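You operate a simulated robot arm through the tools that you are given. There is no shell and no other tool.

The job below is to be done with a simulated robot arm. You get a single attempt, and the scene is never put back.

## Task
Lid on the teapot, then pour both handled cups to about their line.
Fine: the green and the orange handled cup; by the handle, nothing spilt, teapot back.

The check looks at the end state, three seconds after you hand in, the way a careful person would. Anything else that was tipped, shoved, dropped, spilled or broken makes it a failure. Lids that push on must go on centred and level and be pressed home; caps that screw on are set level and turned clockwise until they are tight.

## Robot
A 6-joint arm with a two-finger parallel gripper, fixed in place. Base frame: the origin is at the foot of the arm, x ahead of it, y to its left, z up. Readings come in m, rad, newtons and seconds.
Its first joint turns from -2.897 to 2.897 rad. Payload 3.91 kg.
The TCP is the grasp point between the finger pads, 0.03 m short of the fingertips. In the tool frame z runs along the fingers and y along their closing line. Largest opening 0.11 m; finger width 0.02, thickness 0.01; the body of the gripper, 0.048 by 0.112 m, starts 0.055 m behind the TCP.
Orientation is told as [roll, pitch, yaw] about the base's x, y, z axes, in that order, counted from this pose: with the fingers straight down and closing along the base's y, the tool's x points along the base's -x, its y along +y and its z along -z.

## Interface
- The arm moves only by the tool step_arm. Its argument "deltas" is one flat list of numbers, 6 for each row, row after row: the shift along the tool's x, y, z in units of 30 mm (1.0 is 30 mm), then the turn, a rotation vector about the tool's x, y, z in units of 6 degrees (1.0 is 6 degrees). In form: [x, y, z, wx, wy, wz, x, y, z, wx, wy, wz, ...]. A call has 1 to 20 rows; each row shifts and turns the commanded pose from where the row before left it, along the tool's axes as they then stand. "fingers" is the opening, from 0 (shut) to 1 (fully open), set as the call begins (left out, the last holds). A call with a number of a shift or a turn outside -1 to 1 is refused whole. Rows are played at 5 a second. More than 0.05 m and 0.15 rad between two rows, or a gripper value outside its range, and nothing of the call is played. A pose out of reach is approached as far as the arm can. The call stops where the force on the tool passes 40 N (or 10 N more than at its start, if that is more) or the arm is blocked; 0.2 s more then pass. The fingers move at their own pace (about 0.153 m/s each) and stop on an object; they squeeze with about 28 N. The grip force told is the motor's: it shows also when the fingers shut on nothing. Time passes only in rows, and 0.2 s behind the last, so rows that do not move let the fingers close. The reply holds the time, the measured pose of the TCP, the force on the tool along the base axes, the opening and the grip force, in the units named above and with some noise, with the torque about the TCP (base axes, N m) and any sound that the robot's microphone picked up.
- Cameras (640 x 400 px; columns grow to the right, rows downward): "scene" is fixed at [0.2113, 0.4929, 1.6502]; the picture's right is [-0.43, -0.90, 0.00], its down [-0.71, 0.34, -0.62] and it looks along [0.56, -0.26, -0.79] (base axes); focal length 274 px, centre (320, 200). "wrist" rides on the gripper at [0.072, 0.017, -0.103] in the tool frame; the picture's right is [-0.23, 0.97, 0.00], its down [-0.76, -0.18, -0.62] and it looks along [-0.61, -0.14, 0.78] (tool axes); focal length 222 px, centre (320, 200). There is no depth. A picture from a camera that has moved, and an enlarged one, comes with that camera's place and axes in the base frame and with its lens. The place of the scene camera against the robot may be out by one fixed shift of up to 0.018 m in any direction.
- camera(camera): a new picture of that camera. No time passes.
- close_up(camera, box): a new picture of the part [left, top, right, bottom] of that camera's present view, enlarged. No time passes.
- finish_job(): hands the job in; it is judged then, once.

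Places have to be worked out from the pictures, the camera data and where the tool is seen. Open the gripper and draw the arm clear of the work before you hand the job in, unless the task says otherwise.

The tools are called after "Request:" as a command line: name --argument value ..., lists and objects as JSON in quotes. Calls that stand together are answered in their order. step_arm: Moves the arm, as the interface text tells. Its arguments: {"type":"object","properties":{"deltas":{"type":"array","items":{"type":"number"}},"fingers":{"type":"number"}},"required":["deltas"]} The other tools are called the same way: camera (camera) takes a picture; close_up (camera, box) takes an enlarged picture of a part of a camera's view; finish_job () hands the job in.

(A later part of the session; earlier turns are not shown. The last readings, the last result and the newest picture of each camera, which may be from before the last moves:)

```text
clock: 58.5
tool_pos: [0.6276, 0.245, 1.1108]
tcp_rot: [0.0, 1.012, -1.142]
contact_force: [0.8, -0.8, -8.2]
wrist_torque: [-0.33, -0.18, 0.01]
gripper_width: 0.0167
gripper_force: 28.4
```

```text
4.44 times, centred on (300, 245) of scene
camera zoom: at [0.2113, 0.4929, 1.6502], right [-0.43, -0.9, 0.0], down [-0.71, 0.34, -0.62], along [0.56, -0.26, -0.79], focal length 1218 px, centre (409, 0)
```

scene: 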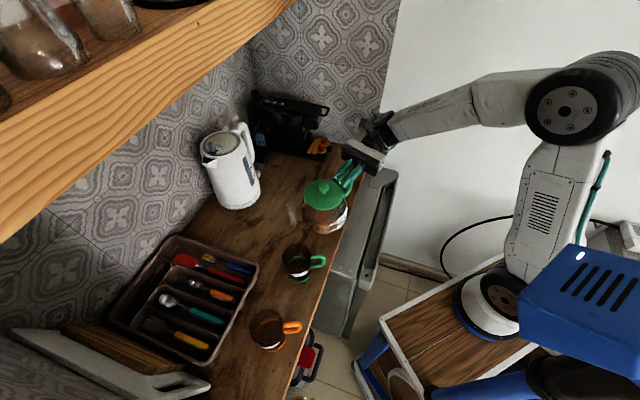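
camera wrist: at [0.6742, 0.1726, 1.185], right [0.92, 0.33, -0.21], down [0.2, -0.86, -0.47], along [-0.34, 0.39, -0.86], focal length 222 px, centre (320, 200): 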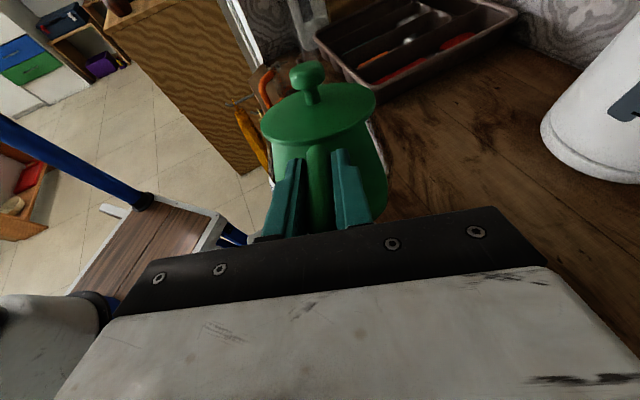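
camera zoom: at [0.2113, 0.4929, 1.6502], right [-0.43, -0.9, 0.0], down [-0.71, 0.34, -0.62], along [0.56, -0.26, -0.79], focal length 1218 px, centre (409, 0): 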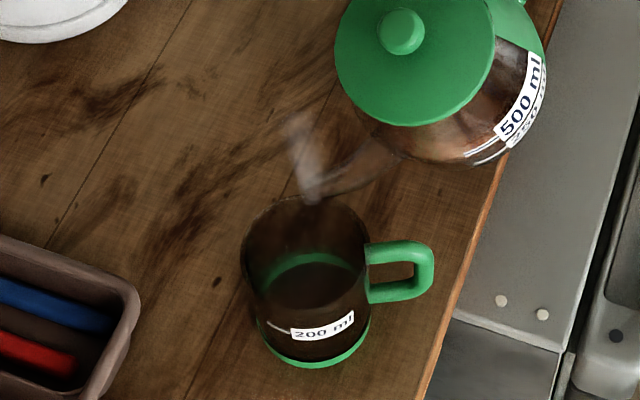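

No flow at 24°; tip still well over the cup. On to 27°.

Request:
step_arm --deltas '[0.164, 0, -0.028, 0, -0.25, 0, 0.164, 0, -0.028, 0, -0.25, 0, 0, 0, 0, 0, 0, 0, 0, 0, 0, 0, 0, 0]'

Request:
close_up --camera "scene" --box '[260, 200, 340, 290]'

```text
clock: 59.5
tool_pos: [0.6268, 0.2479, 1.1197]
tcp_rot: [-0.003, 0.958, -1.141]
contact_force: [-0.7, 0.2, -8.1]
wrist_torque: [-0.32, -0.14, -0.04]
gripper_width: 0.0168
gripper_force: 27.6
```

```text
4.44 times, centred on (300, 245) of scene
camera zoom: at [0.2113, 0.4929, 1.6502], right [-0.43, -0.9, 0.0], down [-0.71, 0.34, -0.62], along [0.56, -0.26, -0.79], focal length 1218 px, centre (409, 0)
```

zoom: 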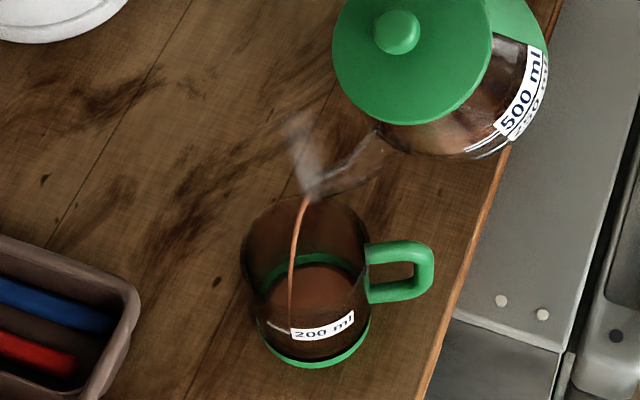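

Flow has begun; the stream lands inside the cup but ~2.5 cm past centre. I'll pull the tip back 14 mm and let it run for a moment.

Request:
step_arm --deltas '[-0.135, 0, -0.19, 0, 0, 0, -0.135, 0, -0.19, 0, 0, 0, 0, 0, 0, 0, 0, 0]'

Request:
close_up --camera "scene" --box '[260, 200, 340, 290]'

```text
clock: 60.4
tool_pos: [0.6334, 0.2365, 1.1191]
tcp_rot: [-0.002, 0.959, -1.142]
contact_force: [-0.4, 0.3, -8.3]
wrist_torque: [-0.31, -0.13, -0.03]
gripper_width: 0.0168
gripper_force: 28.4
```

```text
4.44 times, centred on (300, 245) of scene
camera zoom: at [0.2113, 0.4929, 1.6502], right [-0.43, -0.9, 0.0], down [-0.71, 0.34, -0.62], along [0.56, -0.26, -0.79], focal length 1218 px, centre (409, 0)
```

zoom: 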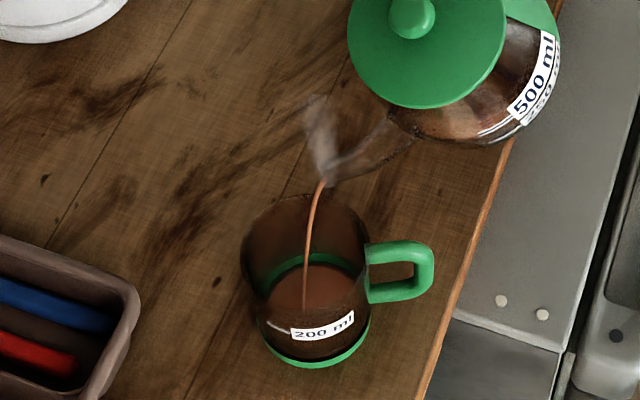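

The stream now lands in the middle. I'll hold this tilt for a second and watch the level.

Request:
step_arm --deltas '[0, 0, 0, 0, 0, 0, 0, 0, 0, 0, 0, 0, 0, 0, 0, 0, 0, 0, 0, 0, 0, 0, 0, 0]'

Request:
close_up --camera "scene" --box '[260, 210, 340, 290]'

```text
clock: 61.4
tool_pos: [0.6325, 0.2359, 1.1198]
tcp_rot: [-0.002, 0.958, -1.141]
contact_force: [0.5, -1.0, -8.1]
wrist_torque: [-0.3, -0.17, 0.0]
gripper_width: 0.0167
gripper_force: 28.1
```

```text
5.00 times, centred on (300, 250) of scene
camera zoom: at [0.2113, 0.4929, 1.6502], right [-0.43, -0.9, 0.0], down [-0.71, 0.34, -0.62], along [0.56, -0.26, -0.79], focal length 1370 px, centre (420, -50)
```

zoom: 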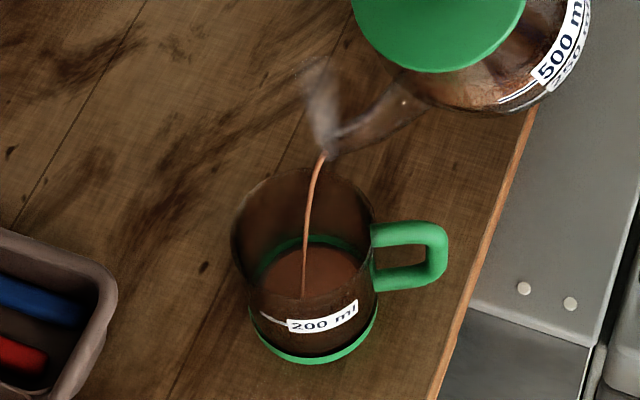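

Flow is slow. I'll zoom tightly on the cup to judge the level against the line.

Request:
close_up --camera "scene" --box '[278, 238, 318, 278]'

Request:
step_arm --deltas '[0, 0, 0, 0, 0, 0, 0, 0, 0, 0, 0, 0, 0, 0, 0, 0, 0, 0, 0, 0, 0, 0, 0, 0]'

Request:
close_up --camera "scene" --box '[278, 238, 318, 278]'

```text
10.00 times, centred on (298, 258) of scene
camera zoom: at [0.2113, 0.4929, 1.6502], right [-0.43, -0.9, 0.0], down [-0.71, 0.34, -0.62], along [0.56, -0.26, -0.79], focal length 2740 px, centre (540, -380)
```

zoom: 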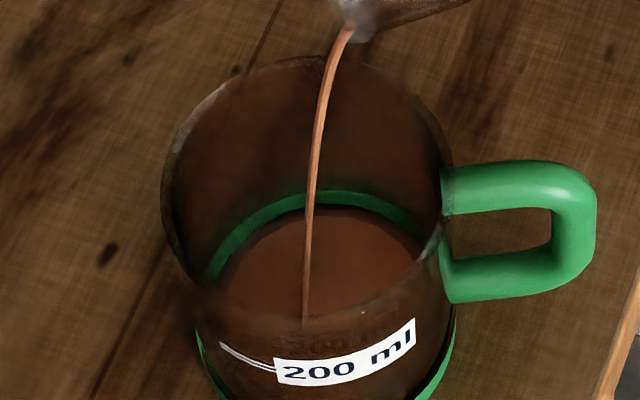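

```text
clock: 62.4
tool_pos: [0.6332, 0.2349, 1.1199]
tcp_rot: [-0.002, 0.958, -1.14]
contact_force: [0.3, -0.3, -8.5]
wrist_torque: [-0.32, -0.14, -0.02]
gripper_width: 0.0166
gripper_force: 27.6
```

```text
10.00 times, centred on (298, 258) of scene
camera zoom: at [0.2113, 0.4929, 1.6502], right [-0.43, -0.9, 0.0], down [-0.71, 0.34, -0.62], along [0.56, -0.26, -0.79], focal length 2740 px, centre (540, -380)
```

zoom: 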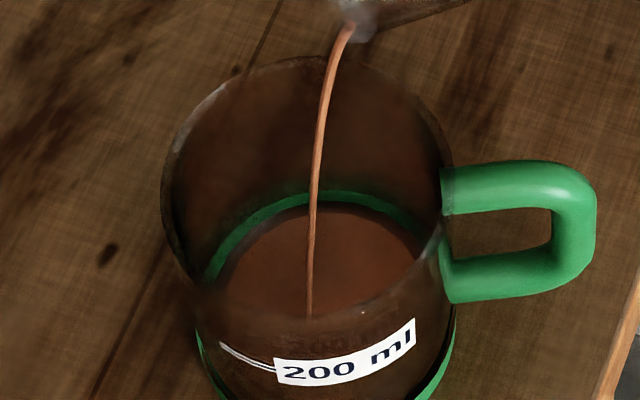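

Flow is slowing as the pot's level falls to the lip. Tilting 1.5° more.

Request:
step_arm --deltas '[0.164, 0, -0.028, 0, -0.25, 0, 0, 0, 0, 0, 0, 0, 0, 0, 0, 0, 0, 0, 0, 0, 0, 0, 0, 0]'

Request:
close_up --camera "scene" --box '[278, 238, 318, 278]'

```text
clock: 63.4
tool_pos: [0.6317, 0.2373, 1.1239]
tcp_rot: [-0.002, 0.933, -1.142]
contact_force: [0.5, 0.4, -7.6]
wrist_torque: [-0.33, -0.15, 0.0]
gripper_width: 0.0169
gripper_force: 27.5
```

```text
10.00 times, centred on (298, 258) of scene
camera zoom: at [0.2113, 0.4929, 1.6502], right [-0.43, -0.9, 0.0], down [-0.71, 0.34, -0.62], along [0.56, -0.26, -0.79], focal length 2740 px, centre (540, -380)
```

zoom: 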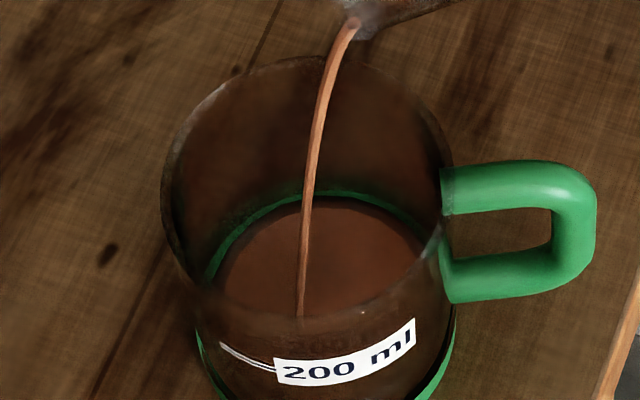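

The level is rising slowly (roughly 30 ml so far). I'll tilt another 2° and keep watching; the stream stays central.

Request:
step_arm --deltas '[0.164, 0, -0.028, 0, -0.25, 0, 0, 0, 0, 0, 0, 0, 0.109, 0, -0.019, 0, -0.167, 0, 0, 0, 0, 0, 0, 0, 0, 0, 0, 0, 0, 0]'

Request:
close_up --camera "scene" --box '[278, 238, 318, 278]'

```text
clock: 64.5
tool_pos: [0.6312, 0.2405, 1.1312]
tcp_rot: [0.001, 0.889, -1.141]
contact_force: [-0.3, -0.2, -7.6]
wrist_torque: [-0.23, -0.1, 0.02]
gripper_width: 0.0168
gripper_force: 28.0
```

```text
10.00 times, centred on (298, 258) of scene
camera zoom: at [0.2113, 0.4929, 1.6502], right [-0.43, -0.9, 0.0], down [-0.71, 0.34, -0.62], along [0.56, -0.26, -0.79], focal length 2740 px, centre (540, -380)
```

zoom: 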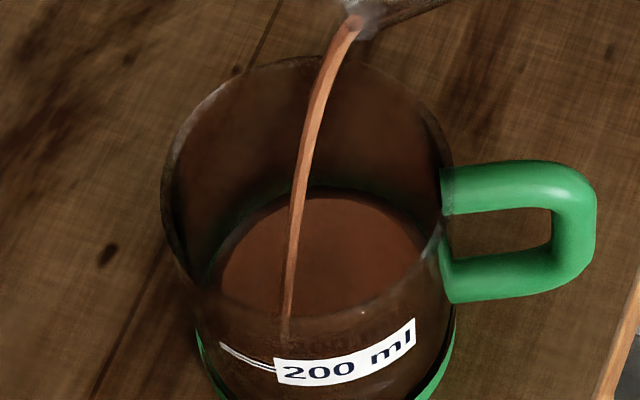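

Better flow; the landing point has moved ~2 cm forward of centre, so I'll pull back 8 mm and keep pouring at this tilt.

Request:
step_arm --deltas '[-0.084, 0, -0.104, 0, 0, 0, -0.084, 0, -0.104, 0, 0, 0, 0, 0, 0, 0, 0, 0, 0, 0, 0, 0, 0, 0]'

Request:
close_up --camera "scene" --box '[278, 238, 318, 278]'

```text
clock: 65.5
tool_pos: [0.634, 0.2328, 1.1321]
tcp_rot: [-0.003, 0.888, -1.14]
contact_force: [1.0, -0.1, -7.8]
wrist_torque: [-0.24, -0.08, 0.01]
gripper_width: 0.0169
gripper_force: 28.2
```

```text
10.00 times, centred on (298, 258) of scene
camera zoom: at [0.2113, 0.4929, 1.6502], right [-0.43, -0.9, 0.0], down [-0.71, 0.34, -0.62], along [0.56, -0.26, -0.79], focal length 2740 px, centre (540, -380)
```

zoom: 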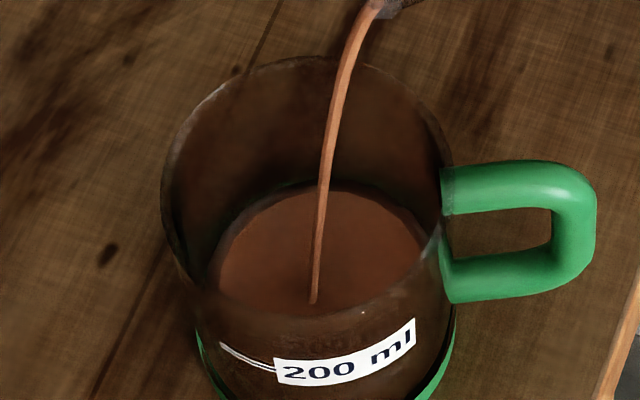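

Landing is central again and the level is rising steadily. Another 1.5° of tilt, then hold.

Request:
step_arm --deltas '[0.164, 0, -0.028, 0, -0.25, 0, 0, 0, 0, 0, 0, 0, 0, 0, 0, 0, 0, 0, 0, 0, 0, 0, 0, 0, 0, 0, 0, 0, 0, 0]'

Request:
close_up --camera "scene" --box '[278, 238, 318, 278]'

```text
clock: 66.8
tool_pos: [0.633, 0.2345, 1.1353]
tcp_rot: [-0.001, 0.861, -1.138]
contact_force: [-0.3, -0.1, -7.9]
wrist_torque: [-0.21, -0.1, -0.01]
gripper_width: 0.0167
gripper_force: 27.9
```

```text
10.00 times, centred on (298, 258) of scene
camera zoom: at [0.2113, 0.4929, 1.6502], right [-0.43, -0.9, 0.0], down [-0.71, 0.34, -0.62], along [0.56, -0.26, -0.79], focal length 2740 px, centre (540, -380)
```

zoom: 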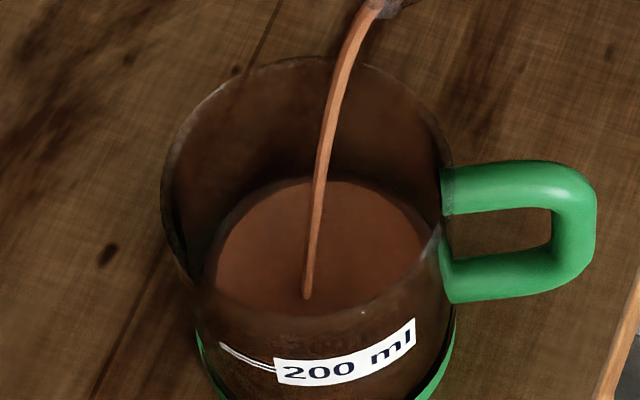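

Level rising. Continuing with another 1.5°.

Request:
step_arm --deltas '[0.164, 0, -0.028, 0, -0.25, 0, 0, 0, 0, 0, 0, 0, 0, 0, 0, 0, 0, 0, 0, 0, 0, 0, 0, 0, 0, 0, 0, 0, 0, 0, 0, 0, 0, 0, 0, 0]'

Request:
close_up --camera "scene" --box '[278, 238, 318, 278]'

```text
clock: 68.2
tool_pos: [0.6327, 0.2395, 1.141]
tcp_rot: [-0.001, 0.835, -1.143]
contact_force: [0.1, -0.7, -7.0]
wrist_torque: [-0.24, -0.13, 0.0]
gripper_width: 0.0167
gripper_force: 28.0
```

```text
10.00 times, centred on (298, 258) of scene
camera zoom: at [0.2113, 0.4929, 1.6502], right [-0.43, -0.9, 0.0], down [-0.71, 0.34, -0.62], along [0.56, -0.26, -0.79], focal length 2740 px, centre (540, -380)
```

zoom: 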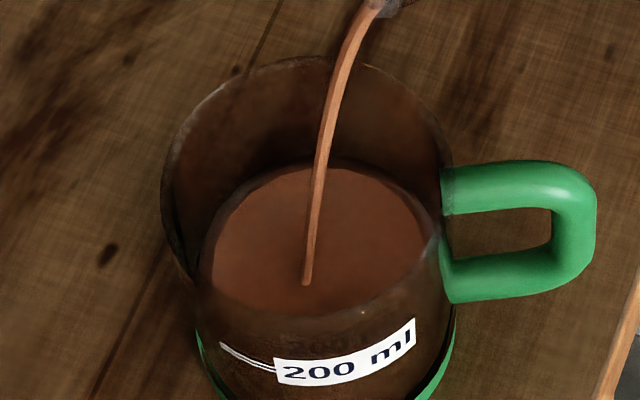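

About half full now. Continuing, another 1.5° and a slightly longer hold.

Request:
step_arm --deltas '[0.164, 0, -0.028, 0, -0.25, 0, 0, 0, 0, 0, 0, 0, 0, 0, 0, 0, 0, 0, 0, 0, 0, 0, 0, 0, 0, 0, 0, 0, 0, 0, 0, 0, 0, 0, 0, 0]'

Request:
close_up --camera "scene" --box '[278, 238, 318, 278]'

```text
clock: 69.5
tool_pos: [0.6298, 0.24, 1.1446]
tcp_rot: [-0.001, 0.81, -1.139]
contact_force: [-0.3, -0.6, -6.0]
wrist_torque: [-0.19, -0.09, -0.02]
gripper_width: 0.0167
gripper_force: 28.0
```

```text
10.00 times, centred on (298, 258) of scene
camera zoom: at [0.2113, 0.4929, 1.6502], right [-0.43, -0.9, 0.0], down [-0.71, 0.34, -0.62], along [0.56, -0.26, -0.79], focal length 2740 px, centre (540, -380)
```

zoom: 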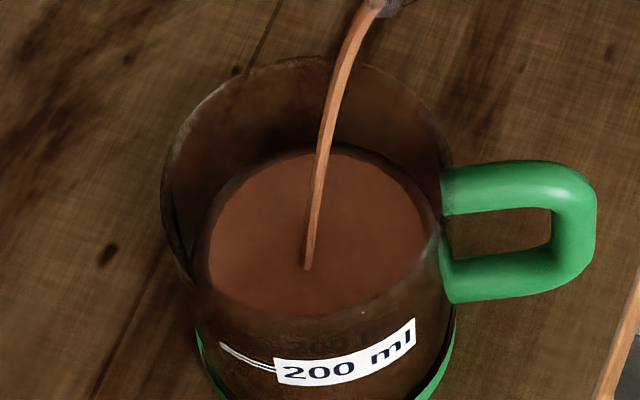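

About three quarters full. Holding the tilt for one more second.

Request:
step_arm --deltas '[0, 0, 0, 0, 0, 0, 0, 0, 0, 0, 0, 0, 0, 0, 0, 0, 0, 0, 0, 0, 0, 0, 0, 0]'

Request:
close_up --camera "scene" --box '[278, 238, 318, 278]'

```text
clock: 70.5
tool_pos: [0.6322, 0.2402, 1.1434]
tcp_rot: [-0.001, 0.81, -1.142]
contact_force: [-0.5, -0.2, -6.2]
wrist_torque: [-0.19, -0.08, -0.01]
gripper_width: 0.0167
gripper_force: 27.7
```

```text
10.00 times, centred on (298, 258) of scene
camera zoom: at [0.2113, 0.4929, 1.6502], right [-0.43, -0.9, 0.0], down [-0.71, 0.34, -0.62], along [0.56, -0.26, -0.79], focal length 2740 px, centre (540, -380)
```

zoom: 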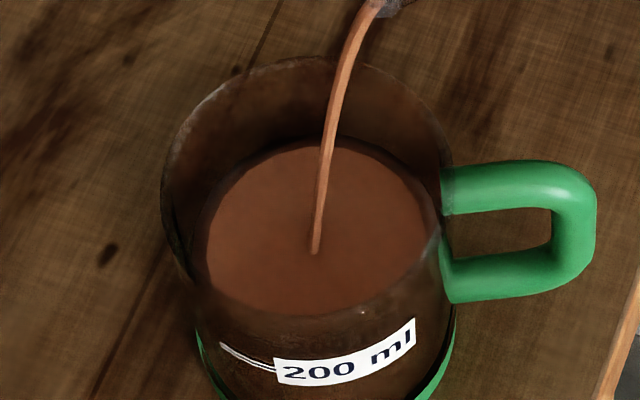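

By the surface's far edge and by the ~2 N weight loss, the green cup is just about at its line. Tilting back now, about the spout tip.

Request:
step_arm --deltas '[-0.539, 0, 0.124, 0, 0.833, 0, -0.539, 0, 0.124, 0, 0.833, 0, -0.539, 0, 0.124, 0, 0.833, 0, 0, 0, 0, 0, 0, 0, 0, 0, 0, 0, 0, 0]'

Request:
close_up --camera "scene" --box '[278, 238, 318, 278]'

Request:
close_up --camera "scene" --box '[250, 180, 350, 290]'

```text
clock: 71.8
tool_pos: [0.6382, 0.2211, 1.0992]
tcp_rot: [-0.001, 1.071, -1.143]
contact_force: [-0.1, -0.5, -6.5]
wrist_torque: [-0.3, -0.16, -0.01]
gripper_width: 0.0166
gripper_force: 27.5
```

```text
10.00 times, centred on (298, 258) of scene
camera zoom: at [0.2113, 0.4929, 1.6502], right [-0.43, -0.9, 0.0], down [-0.71, 0.34, -0.62], along [0.56, -0.26, -0.79], focal length 2740 px, centre (540, -380)
```

zoom: 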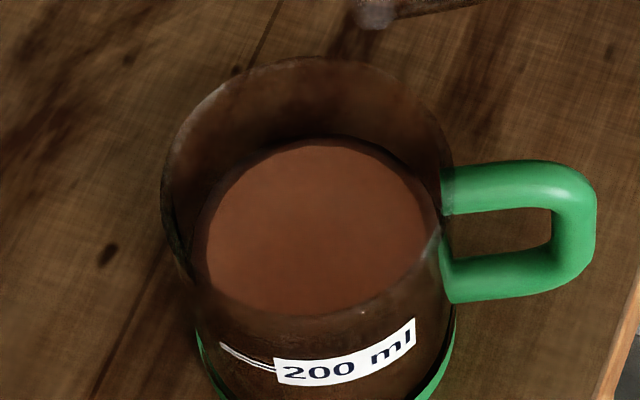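

```text
3.64 times, centred on (300, 235) of scene
camera zoom: at [0.2113, 0.4929, 1.6502], right [-0.43, -0.9, 0.0], down [-0.71, 0.34, -0.62], along [0.56, -0.26, -0.79], focal length 996 px, centre (393, 73)
```

zoom: 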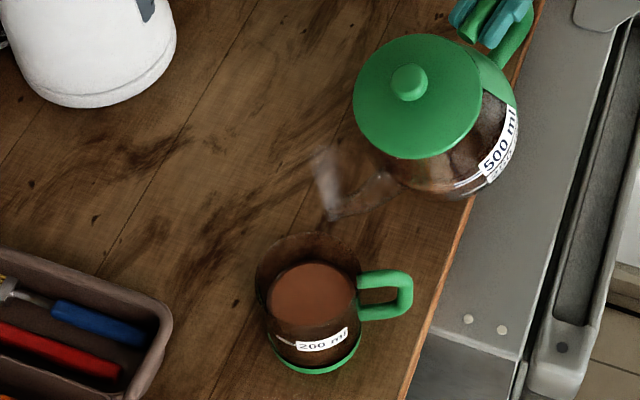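

Flow has stopped cleanly and the green cup is at its line. Now I raise 5 cm and carry the pot, still tilted ~20° (well below the current pouring angle), to the orange cup.

Request:
step_arm --deltas '[0.3, 0, -0.163, 0, 0, 0, 0.6, 0, -0.327, 0, 0, 0, 0.56, 0, -0.308, 0, 0, 0, 0.14, -0.112, 0.256, 0, 0, 0, 0.279, -0.224, 0.511, 0, 0, 0, 0.279, -0.224, 0.511, 0, 0, 0, 0.279, -0.224, 0.511, 0, 0, 0, 0.279, -0.224, 0.511, 0, 0, 0, 0.279, -0.224, 0.511, 0, 0, 0, 0.279, -0.224, 0.511, 0, 0, 0, 0.279, -0.224, 0.511, 0, 0, 0, 0.279, -0.224, 0.511, 0, 0, 0, 0.279, -0.224, 0.511, 0, 0, 0, 0.14, -0.112, 0.256, 0, 0, 0, 0, 0, 0, 0, 0, 0]'

Request:
camera --camera "scene"

Request:
close_up --camera "scene" --box '[230, 210, 350, 350]'

Request:
camera --camera "wrist"

```text
clock: 75.0
tool_pos: [0.5036, 0.3502, 1.1505]
tcp_rot: [0.001, 1.072, -1.142]
contact_force: [0.0, 0.3, -6.3]
wrist_torque: [-0.28, -0.13, -0.01]
gripper_width: 0.0167
gripper_force: 28.5
```

```text
taken
```

scene: 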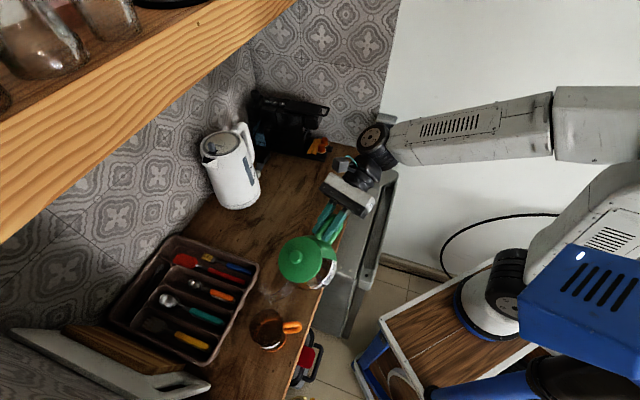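

```text
2.86 times, centred on (290, 280) of scene
camera zoom: at [0.2113, 0.4929, 1.6502], right [-0.43, -0.9, 0.0], down [-0.71, 0.34, -0.62], along [0.56, -0.26, -0.79], focal length 783 px, centre (406, -29)
```

zoom: 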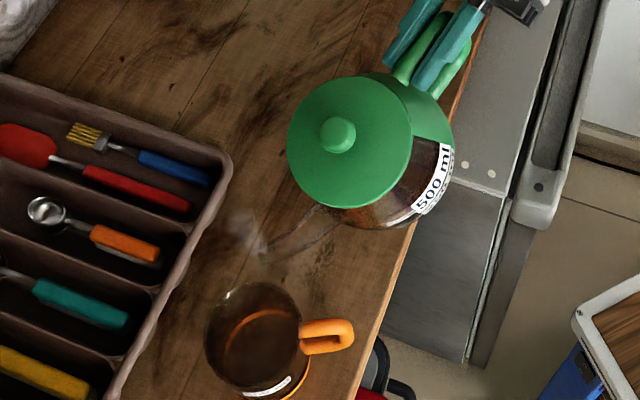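

```text
taken
camera wrist: at [0.5436, 0.3061, 1.264], right [0.93, 0.31, -0.2], down [0.22, -0.9, -0.37], along [-0.29, 0.3, -0.91], focal length 222 px, centre (320, 200)
```

wrist: 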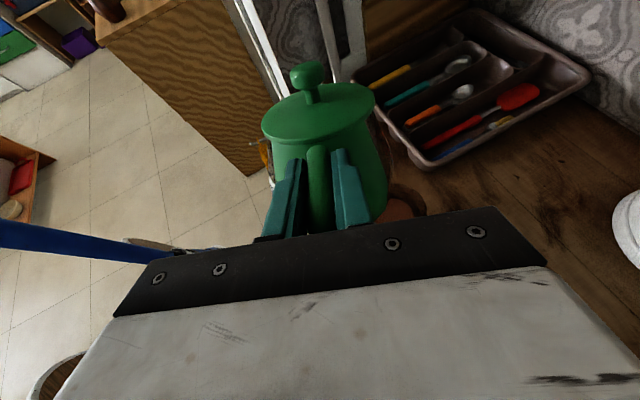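

The tip is ~3.4 cm short of the cup centre; I want ~2.6 cm. I'll move 8 mm forward and tilt to 30° while still high (flow should only start near 35°), then lower.

Request:
step_arm --deltas '[0.128, 0, 0.234, 0, 0, 0, 0.346, 0, -0.054, 0, -0.528, 0, 0.346, 0, -0.054, 0, -0.528, 0, 0.346, 0, -0.054, 0, -0.528, 0, 0, 0, 0, 0, 0, 0]'

Request:
close_up --camera "scene" --box '[230, 230, 340, 350]'

```text
clock: 76.2
tool_pos: [0.4965, 0.3692, 1.1784]
tcp_rot: [0.0, 0.905, -1.14]
contact_force: [0.2, 0.0, -7.2]
wrist_torque: [-0.21, -0.09, -0.01]
gripper_width: 0.0167
gripper_force: 28.0
```

```text
3.33 times, centred on (285, 290) of scene
camera zoom: at [0.2113, 0.4929, 1.6502], right [-0.43, -0.9, 0.0], down [-0.71, 0.34, -0.62], along [0.56, -0.26, -0.79], focal length 913 px, centre (437, -100)
```

zoom: 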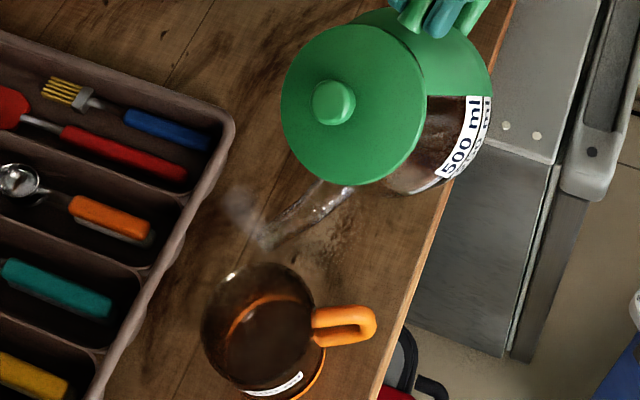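

The tip is now 2.4 cm short of the cup centre, as wanted. Lowering 5 cm.

Request:
step_arm --deltas '[-0.35, 0, 0.274, 0, 0, 0, -0.437, 0, 0.343, 0, 0, 0, -0.35, 0, 0.274, 0, 0, 0, -0.175, 0, 0.137, 0, 0, 0, 0, 0, 0, 0, 0, 0]'

Request:
close_up --camera "scene" --box '[240, 250, 330, 350]'

```text
clock: 77.3
tool_pos: [0.496, 0.3677, 1.1287]
tcp_rot: [-0.001, 0.907, -1.141]
contact_force: [-0.4, 0.4, -6.4]
wrist_torque: [-0.22, -0.12, 0.01]
gripper_width: 0.0167
gripper_force: 28.0
```

```text
4.00 times, centred on (285, 300) of scene
camera zoom: at [0.2113, 0.4929, 1.6502], right [-0.43, -0.9, 0.0], down [-0.71, 0.34, -0.62], along [0.56, -0.26, -0.79], focal length 1096 px, centre (460, -200)
```

zoom: 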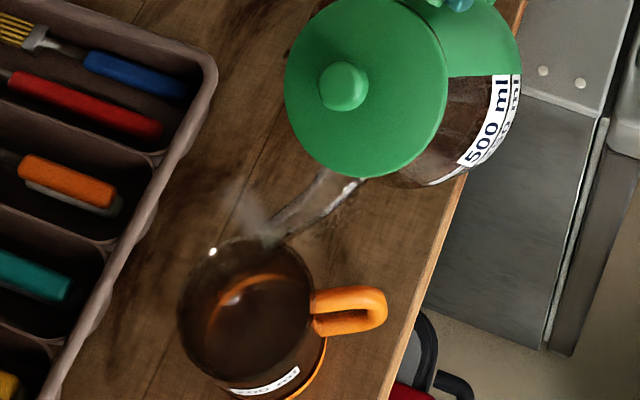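

Position is good; I'll nudge 5 mm forward for margin and tilt to 33°.

Request:
step_arm --deltas '[0.103, 0, 0.131, 0, 0, 0, 0.164, 0, -0.028, 0, -0.25, 0, 0.164, 0, -0.028, 0, -0.25, 0, 0, 0, 0, 0, 0, 0]'

Request:
close_up --camera "scene" --box '[240, 250, 330, 350]'

```text
clock: 78.3
tool_pos: [0.4921, 0.3783, 1.1376]
tcp_rot: [-0.003, 0.851, -1.142]
contact_force: [0.2, 0.0, -6.4]
wrist_torque: [-0.21, -0.08, 0.0]
gripper_width: 0.0166
gripper_force: 27.5
```

```text
4.00 times, centred on (285, 300) of scene
camera zoom: at [0.2113, 0.4929, 1.6502], right [-0.43, -0.9, 0.0], down [-0.71, 0.34, -0.62], along [0.56, -0.26, -0.79], focal length 1096 px, centre (460, -200)
```

zoom: 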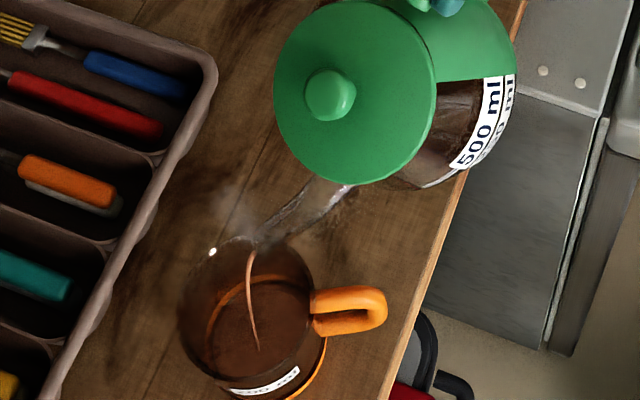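

A thin stream has started, landing at the cup's centre. Increasing tilt by 2°.

Request:
step_arm --deltas '[0.109, 0, -0.019, 0, -0.167, 0, 0.109, 0, -0.019, 0, -0.167, 0, 0, 0, 0, 0, 0, 0, 0, 0, 0, 0, 0, 0]'

Request:
close_up --camera "scene" --box '[256, 304, 304, 352]'

```text
clock: 79.3
tool_pos: [0.491, 0.382, 1.1441]
tcp_rot: [-0.001, 0.819, -1.141]
contact_force: [-0.6, 0.1, -6.9]
wrist_torque: [-0.17, -0.07, 0.02]
gripper_width: 0.0172
gripper_force: 27.8
```

```text
8.33 times, centred on (280, 328) of scene
camera zoom: at [0.2113, 0.4929, 1.6502], right [-0.43, -0.9, 0.0], down [-0.71, 0.34, -0.62], along [0.56, -0.26, -0.79], focal length 2283 px, centre (653, -867)
```

zoom: 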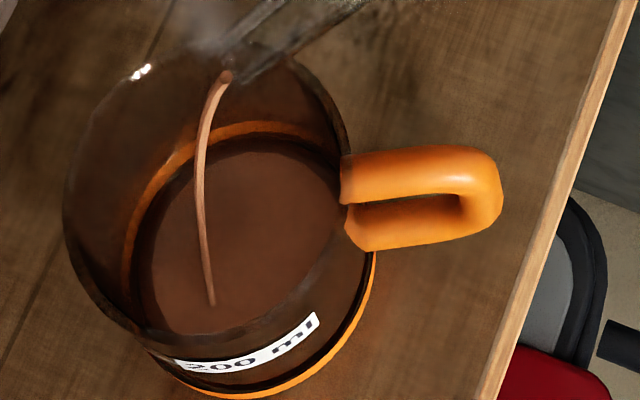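

Landing ~1.4 cm past centre; fine. While it pours slowly, I'll take a detailed look at the green cup's front to check its level against the line, and continue here with a small pull-back.

Request:
close_up --camera "scene" --box '[284, 258, 312, 282]'

Request:
step_arm --deltas '[-0.13, 0, -0.15, 0, 0, 0, 0, 0, 0, 0, 0, 0, 0, 0, 0, 0, 0, 0]'

Request:
close_up --camera "scene" --box '[256, 304, 304, 352]'

```text
16.00 times, centred on (298, 270) of scene
camera zoom: at [0.2113, 0.4929, 1.6502], right [-0.43, -0.9, 0.0], down [-0.71, 0.34, -0.62], along [0.56, -0.26, -0.79], focal length 4384 px, centre (672, -920)
```

zoom: 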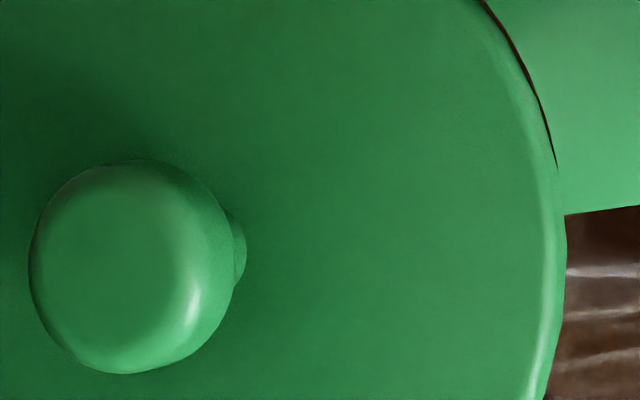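

```text
clock: 80.2
tool_pos: [0.4934, 0.3767, 1.144]
tcp_rot: [-0.002, 0.818, -1.141]
contact_force: [-0.4, 0.3, -6.5]
wrist_torque: [-0.14, -0.08, -0.01]
gripper_width: 0.0168
gripper_force: 27.7
```

```text
8.33 times, centred on (280, 328) of scene
camera zoom: at [0.2113, 0.4929, 1.6502], right [-0.43, -0.9, 0.0], down [-0.71, 0.34, -0.62], along [0.56, -0.26, -0.79], focal length 2283 px, centre (653, -867)
```

zoom: 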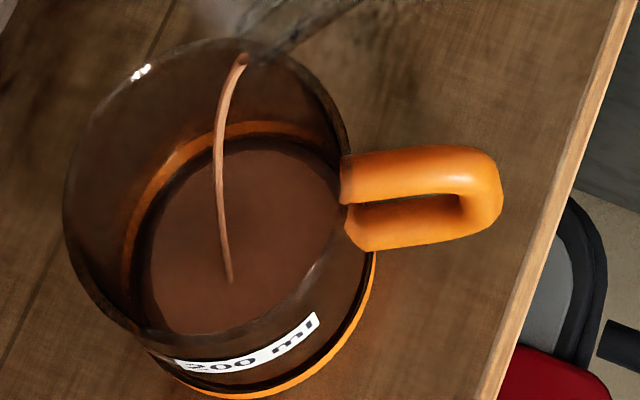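

The stream lands in the centre. Continuing to tilt slowly.

Request:
step_arm --deltas '[0.109, 0, -0.019, 0, -0.167, 0, 0, 0, 0, 0, 0, 0, 0.109, 0, -0.019, 0, -0.167, 0, 0, 0, 0, 0, 0, 0, 0, 0, 0, 0, 0, 0]'

Request:
close_up --camera "scene" --box '[256, 304, 304, 352]'

```text
clock: 81.3
tool_pos: [0.4916, 0.3802, 1.1497]
tcp_rot: [-0.002, 0.784, -1.141]
contact_force: [-0.1, -0.2, -6.3]
wrist_torque: [-0.16, -0.06, 0.01]
gripper_width: 0.0168
gripper_force: 28.0
```

```text
8.33 times, centred on (280, 328) of scene
camera zoom: at [0.2113, 0.4929, 1.6502], right [-0.43, -0.9, 0.0], down [-0.71, 0.34, -0.62], along [0.56, -0.26, -0.79], focal length 2283 px, centre (653, -867)
```

zoom: 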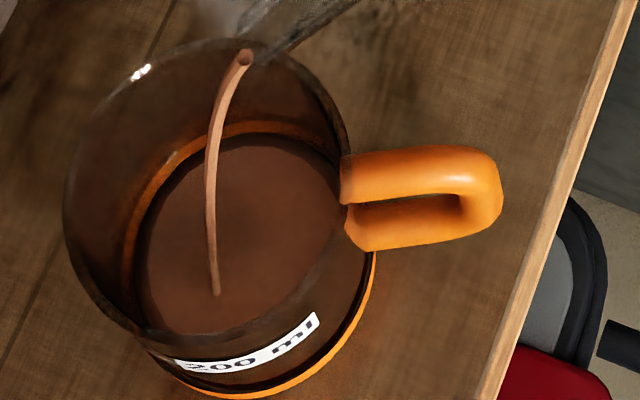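

Steady. Another 1.5° and hold.

Request:
step_arm --deltas '[0.109, 0, -0.019, 0, -0.167, 0, 0.055, 0, -0.01, 0, -0.083, 0, 0, 0, 0, 0, 0, 0, 0, 0, 0, 0, 0, 0, 0, 0, 0, 0, 0, 0]'

Request:
close_up --camera "scene" --box '[256, 304, 304, 352]'

```text
clock: 82.5
tool_pos: [0.4891, 0.3813, 1.1542]
tcp_rot: [-0.002, 0.758, -1.14]
contact_force: [-0.1, 0.2, -6.2]
wrist_torque: [-0.12, -0.04, -0.01]
gripper_width: 0.0169
gripper_force: 27.8
```

```text
8.33 times, centred on (280, 328) of scene
camera zoom: at [0.2113, 0.4929, 1.6502], right [-0.43, -0.9, 0.0], down [-0.71, 0.34, -0.62], along [0.56, -0.26, -0.79], focal length 2283 px, centre (653, -867)
```

zoom: 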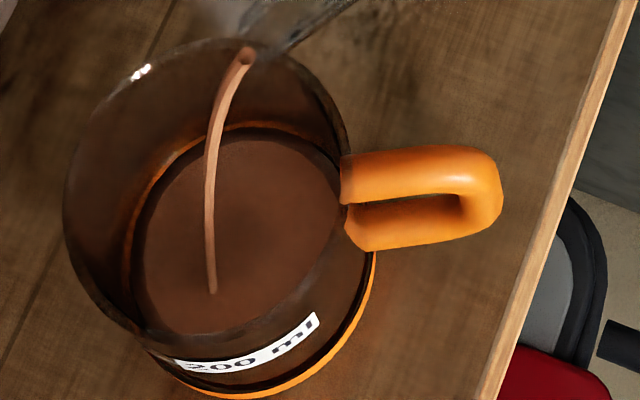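

Still slow; tilting 2° more.

Request:
step_arm --deltas '[0.109, 0, -0.019, 0, -0.167, 0, 0.109, 0, -0.019, 0, -0.167, 0, 0, 0, 0, 0, 0, 0, 0, 0, 0, 0, 0, 0, 0, 0, 0, 0, 0, 0]'

Request:
close_up --camera "scene" --box '[256, 304, 304, 352]'

```text
clock: 83.8
tool_pos: [0.4883, 0.3859, 1.1582]
tcp_rot: [-0.002, 0.724, -1.142]
contact_force: [0.2, 0.4, -6.0]
wrist_torque: [-0.14, -0.04, 0.02]
gripper_width: 0.0169
gripper_force: 28.5
```

```text
8.33 times, centred on (280, 328) of scene
camera zoom: at [0.2113, 0.4929, 1.6502], right [-0.43, -0.9, 0.0], down [-0.71, 0.34, -0.62], along [0.56, -0.26, -0.79], focal length 2283 px, centre (653, -867)
```

zoom: 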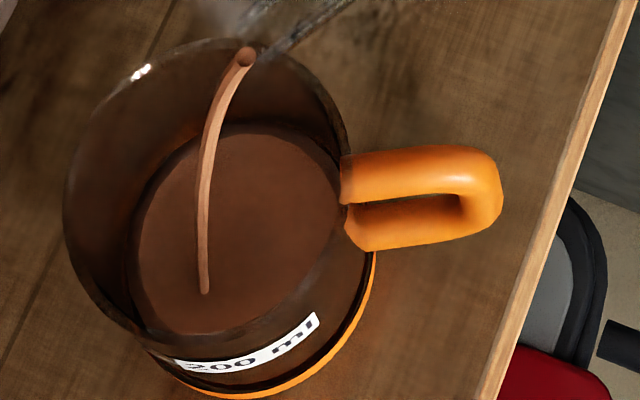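

Flow is good, ~40% full. Continuing with 1° more and a hold.

Request:
step_arm --deltas '[0.109, 0, -0.019, 0, -0.167, 0, 0, 0, 0, 0, 0, 0, 0, 0, 0, 0, 0, 0, 0, 0, 0, 0, 0, 0, 0, 0, 0, 0, 0, 0]'

Request:
close_up --camera "scene" --box '[256, 304, 304, 352]'

```text
clock: 85.0
tool_pos: [0.4868, 0.3882, 1.1614]
tcp_rot: [0.0, 0.706, -1.143]
contact_force: [-0.2, -0.1, -5.9]
wrist_torque: [-0.13, -0.06, 0.0]
gripper_width: 0.0166
gripper_force: 28.0
```

```text
8.33 times, centred on (280, 328) of scene
camera zoom: at [0.2113, 0.4929, 1.6502], right [-0.43, -0.9, 0.0], down [-0.71, 0.34, -0.62], along [0.56, -0.26, -0.79], focal length 2283 px, centre (653, -867)
```

zoom: 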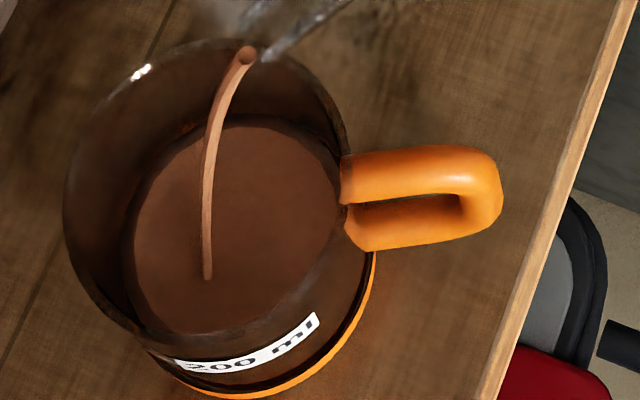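

Continuing; another 1° and hold.

Request:
step_arm --deltas '[0.109, 0, -0.019, 0, -0.167, 0, 0, 0, 0, 0, 0, 0, 0, 0, 0, 0, 0, 0, 0, 0, 0, 0, 0, 0, 0, 0, 0, 0, 0, 0]'

Request:
close_up --camera "scene" --box '[256, 304, 304, 352]'

```text
clock: 86.2
tool_pos: [0.4869, 0.3905, 1.1661]
tcp_rot: [-0.004, 0.686, -1.142]
contact_force: [-0.4, -0.7, -4.9]
wrist_torque: [-0.1, -0.08, 0.02]
gripper_width: 0.0169
gripper_force: 28.1
```

```text
8.33 times, centred on (280, 328) of scene
camera zoom: at [0.2113, 0.4929, 1.6502], right [-0.43, -0.9, 0.0], down [-0.71, 0.34, -0.62], along [0.56, -0.26, -0.79], focal length 2283 px, centre (653, -867)
```

zoom: 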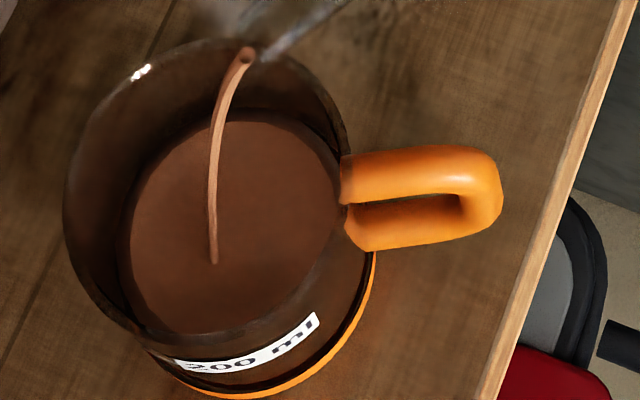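

About three quarters. Adding 1° and holding again.

Request:
step_arm --deltas '[0.109, 0, -0.019, 0, -0.167, 0, 0, 0, 0, 0, 0, 0, 0, 0, 0, 0, 0, 0, 0, 0, 0, 0, 0, 0, 0, 0, 0, 0, 0, 0]'

Request:
close_up --camera "scene" --box '[256, 304, 304, 352]'

```text
clock: 87.3
tool_pos: [0.4852, 0.392, 1.1673]
tcp_rot: [0.0, 0.668, -1.142]
contact_force: [1.1, 0.3, -5.4]
wrist_torque: [-0.09, -0.05, 0.04]
gripper_width: 0.0168
gripper_force: 27.6
```

```text
8.33 times, centred on (280, 328) of scene
camera zoom: at [0.2113, 0.4929, 1.6502], right [-0.43, -0.9, 0.0], down [-0.71, 0.34, -0.62], along [0.56, -0.26, -0.79], focal length 2283 px, centre (653, -867)
```

zoom: 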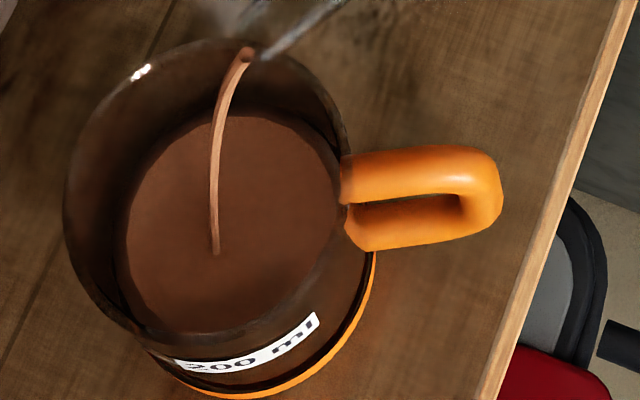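

Getting close; 1° more with a hold.

Request:
step_arm --deltas '[0.109, 0, -0.019, 0, -0.167, 0, 0, 0, 0, 0, 0, 0, 0, 0, 0, 0, 0, 0, 0, 0, 0, 0, 0, 0]'

Request:
close_up --camera "scene" --box '[256, 304, 304, 352]'

```text
clock: 88.3
tool_pos: [0.4851, 0.3948, 1.1706]
tcp_rot: [0.0, 0.652, -1.139]
contact_force: [-0.7, -0.3, -4.4]
wrist_torque: [-0.07, -0.04, -0.01]
gripper_width: 0.0171
gripper_force: 28.1
```

```text
8.33 times, centred on (280, 328) of scene
camera zoom: at [0.2113, 0.4929, 1.6502], right [-0.43, -0.9, 0.0], down [-0.71, 0.34, -0.62], along [0.56, -0.26, -0.79], focal length 2283 px, centre (653, -867)
```

zoom: 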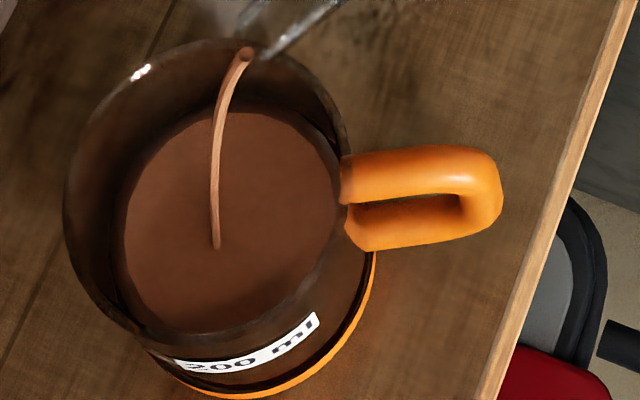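

Nearly there; holding for another second.

Request:
step_arm --deltas '[0.055, 0, -0.01, 0, -0.083, 0, 0, 0, 0, 0, 0, 0, 0, 0, 0, 0, 0, 0, 0, 0, 0, 0, 0, 0]'

Request:
close_up --camera "scene" --box '[256, 304, 304, 352]'

```text
clock: 89.3
tool_pos: [0.4849, 0.3962, 1.1707]
tcp_rot: [0.0, 0.644, -1.142]
contact_force: [0.3, 0.8, -5.2]
wrist_torque: [-0.08, 0.01, -0.01]
gripper_width: 0.0167
gripper_force: 27.8
```

```text
8.33 times, centred on (280, 328) of scene
camera zoom: at [0.2113, 0.4929, 1.6502], right [-0.43, -0.9, 0.0], down [-0.71, 0.34, -0.62], along [0.56, -0.26, -0.79], focal length 2283 px, centre (653, -867)
```

zoom: 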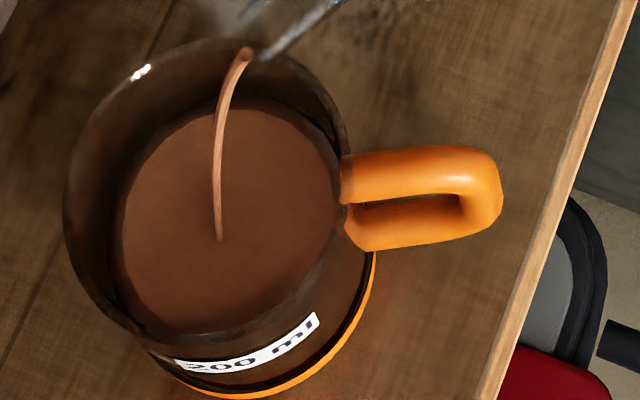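

The orange cup's surface is at the same relative height as the line. Tilting back about the tip now.

Request:
step_arm --deltas '[0, 0, 0, 0, 0, 0, -0.539, 0, 0.124, 0, 0.833, 0, -0.539, 0, 0.124, 0, 0.833, 0, -0.539, 0, 0.124, 0, 0.833, 0, 0, 0, 0, 0, 0, 0, 0, 0, 0, 0, 0, 0]'

Request:
close_up --camera "scene" --box '[256, 304, 304, 352]'

Request:
camera --camera "scene"

Request:
camera --camera "wrist"

```text
clock: 90.8
tool_pos: [0.4966, 0.3689, 1.1291]
tcp_rot: [-0.002, 0.905, -1.142]
contact_force: [-0.7, 0.2, -5.2]
wrist_torque: [-0.19, -0.1, 0.02]
gripper_width: 0.0168
gripper_force: 28.1
```

```text
8.33 times, centred on (280, 328) of scene
camera zoom: at [0.2113, 0.4929, 1.6502], right [-0.43, -0.9, 0.0], down [-0.71, 0.34, -0.62], along [0.56, -0.26, -0.79], focal length 2283 px, centre (653, -867)
```

zoom: 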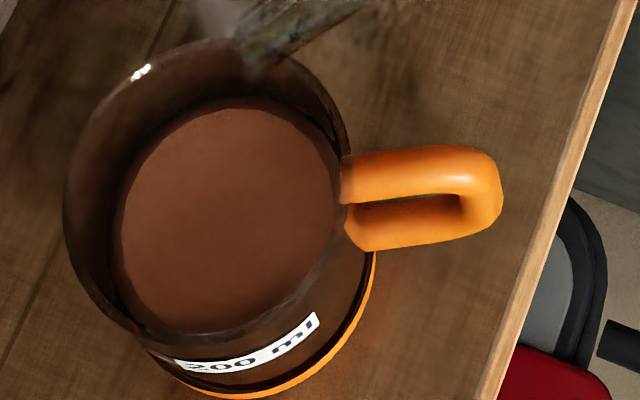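

```text
taken
```

scene: 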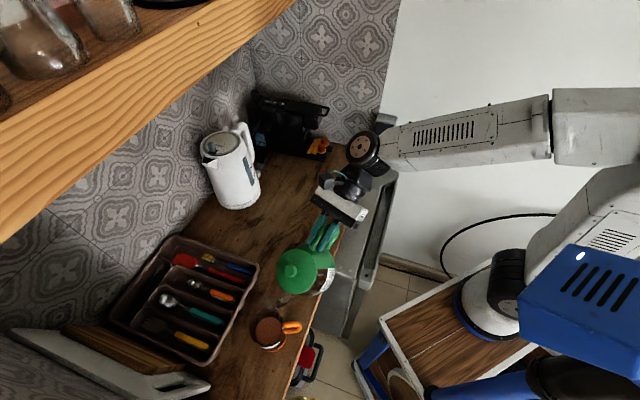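

```text
taken
camera wrist: at [0.5278, 0.3425, 1.2511], right [0.94, 0.28, -0.18], down [0.24, -0.95, -0.21], along [-0.23, 0.16, -0.96], focal length 222 px, centre (320, 200)
```

wrist: 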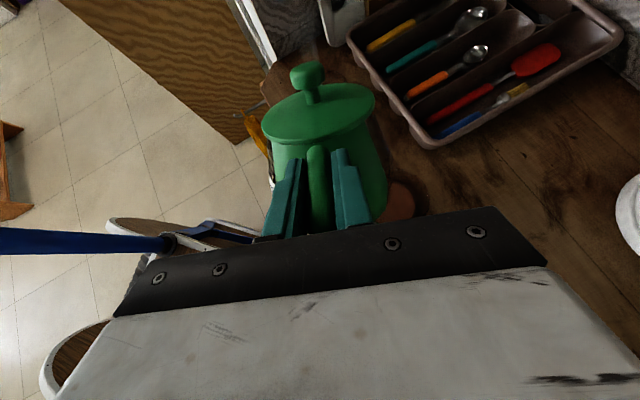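

Flow stopped, nothing outside the cups. I'll raise the pot and move back over the green cup's side so both cups are visible, bringing it upright on the way, then check the levels and what's left in the pot.

Request:
step_arm --deltas '[0.4, 0, -0.314, 0, 0, 0, 0.6, 0, -0.47, 0, 0, 0, 0.6, 0, -0.47, 0, 0, 0, -0.16, 0.112, -0.205, 0, 0, 0, -0.32, 0.224, -0.41, 0, 0, 0, -0.36, 0.224, -0.46, 0, 0, 0, -0.36, 0.224, -0.46, 0, 0, 0, -0.36, 0.224, -0.46, 0, 0, 0, -0.36, 0.224, -0.46, 0, 0, 0, -0.36, 0.224, -0.46, 0, 0, 0, -0.36, 0.224, -0.46, 0, 0, 0, -0.36, 0.224, -0.46, 0, 0, 0, -0.36, 0.224, -0.46, 0, 0, 0, -0.36, 0.224, -0.46, 0, 0, 0, -0.16, 0.112, -0.205, 0, 0, 0, 0, 0, 0, 0, 0, 0]'

Request:
close_up --camera "scene" --box '[230, 170, 370, 350]'

```text
clock: 94.2
tool_pos: [0.644, 0.2274, 1.1911]
tcp_rot: [-0.001, 0.905, -1.141]
contact_force: [-1.0, 0.5, -4.1]
wrist_torque: [-0.17, -0.08, 0.0]
gripper_width: 0.0168
gripper_force: 27.6
```

```text
2.22 times, centred on (300, 260) of scene
camera zoom: at [0.2113, 0.4929, 1.6502], right [-0.43, -0.9, 0.0], down [-0.71, 0.34, -0.62], along [0.56, -0.26, -0.79], focal length 609 px, centre (364, 67)
```

zoom: 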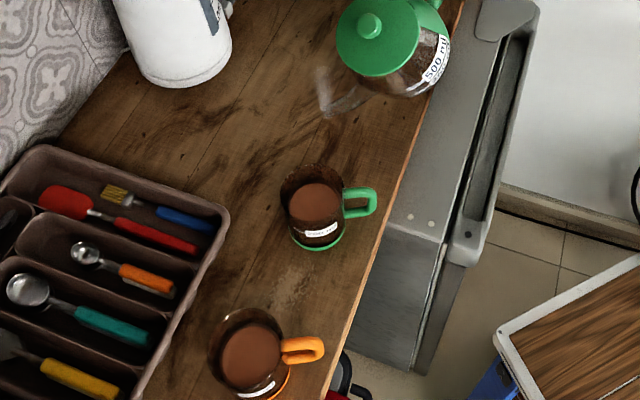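

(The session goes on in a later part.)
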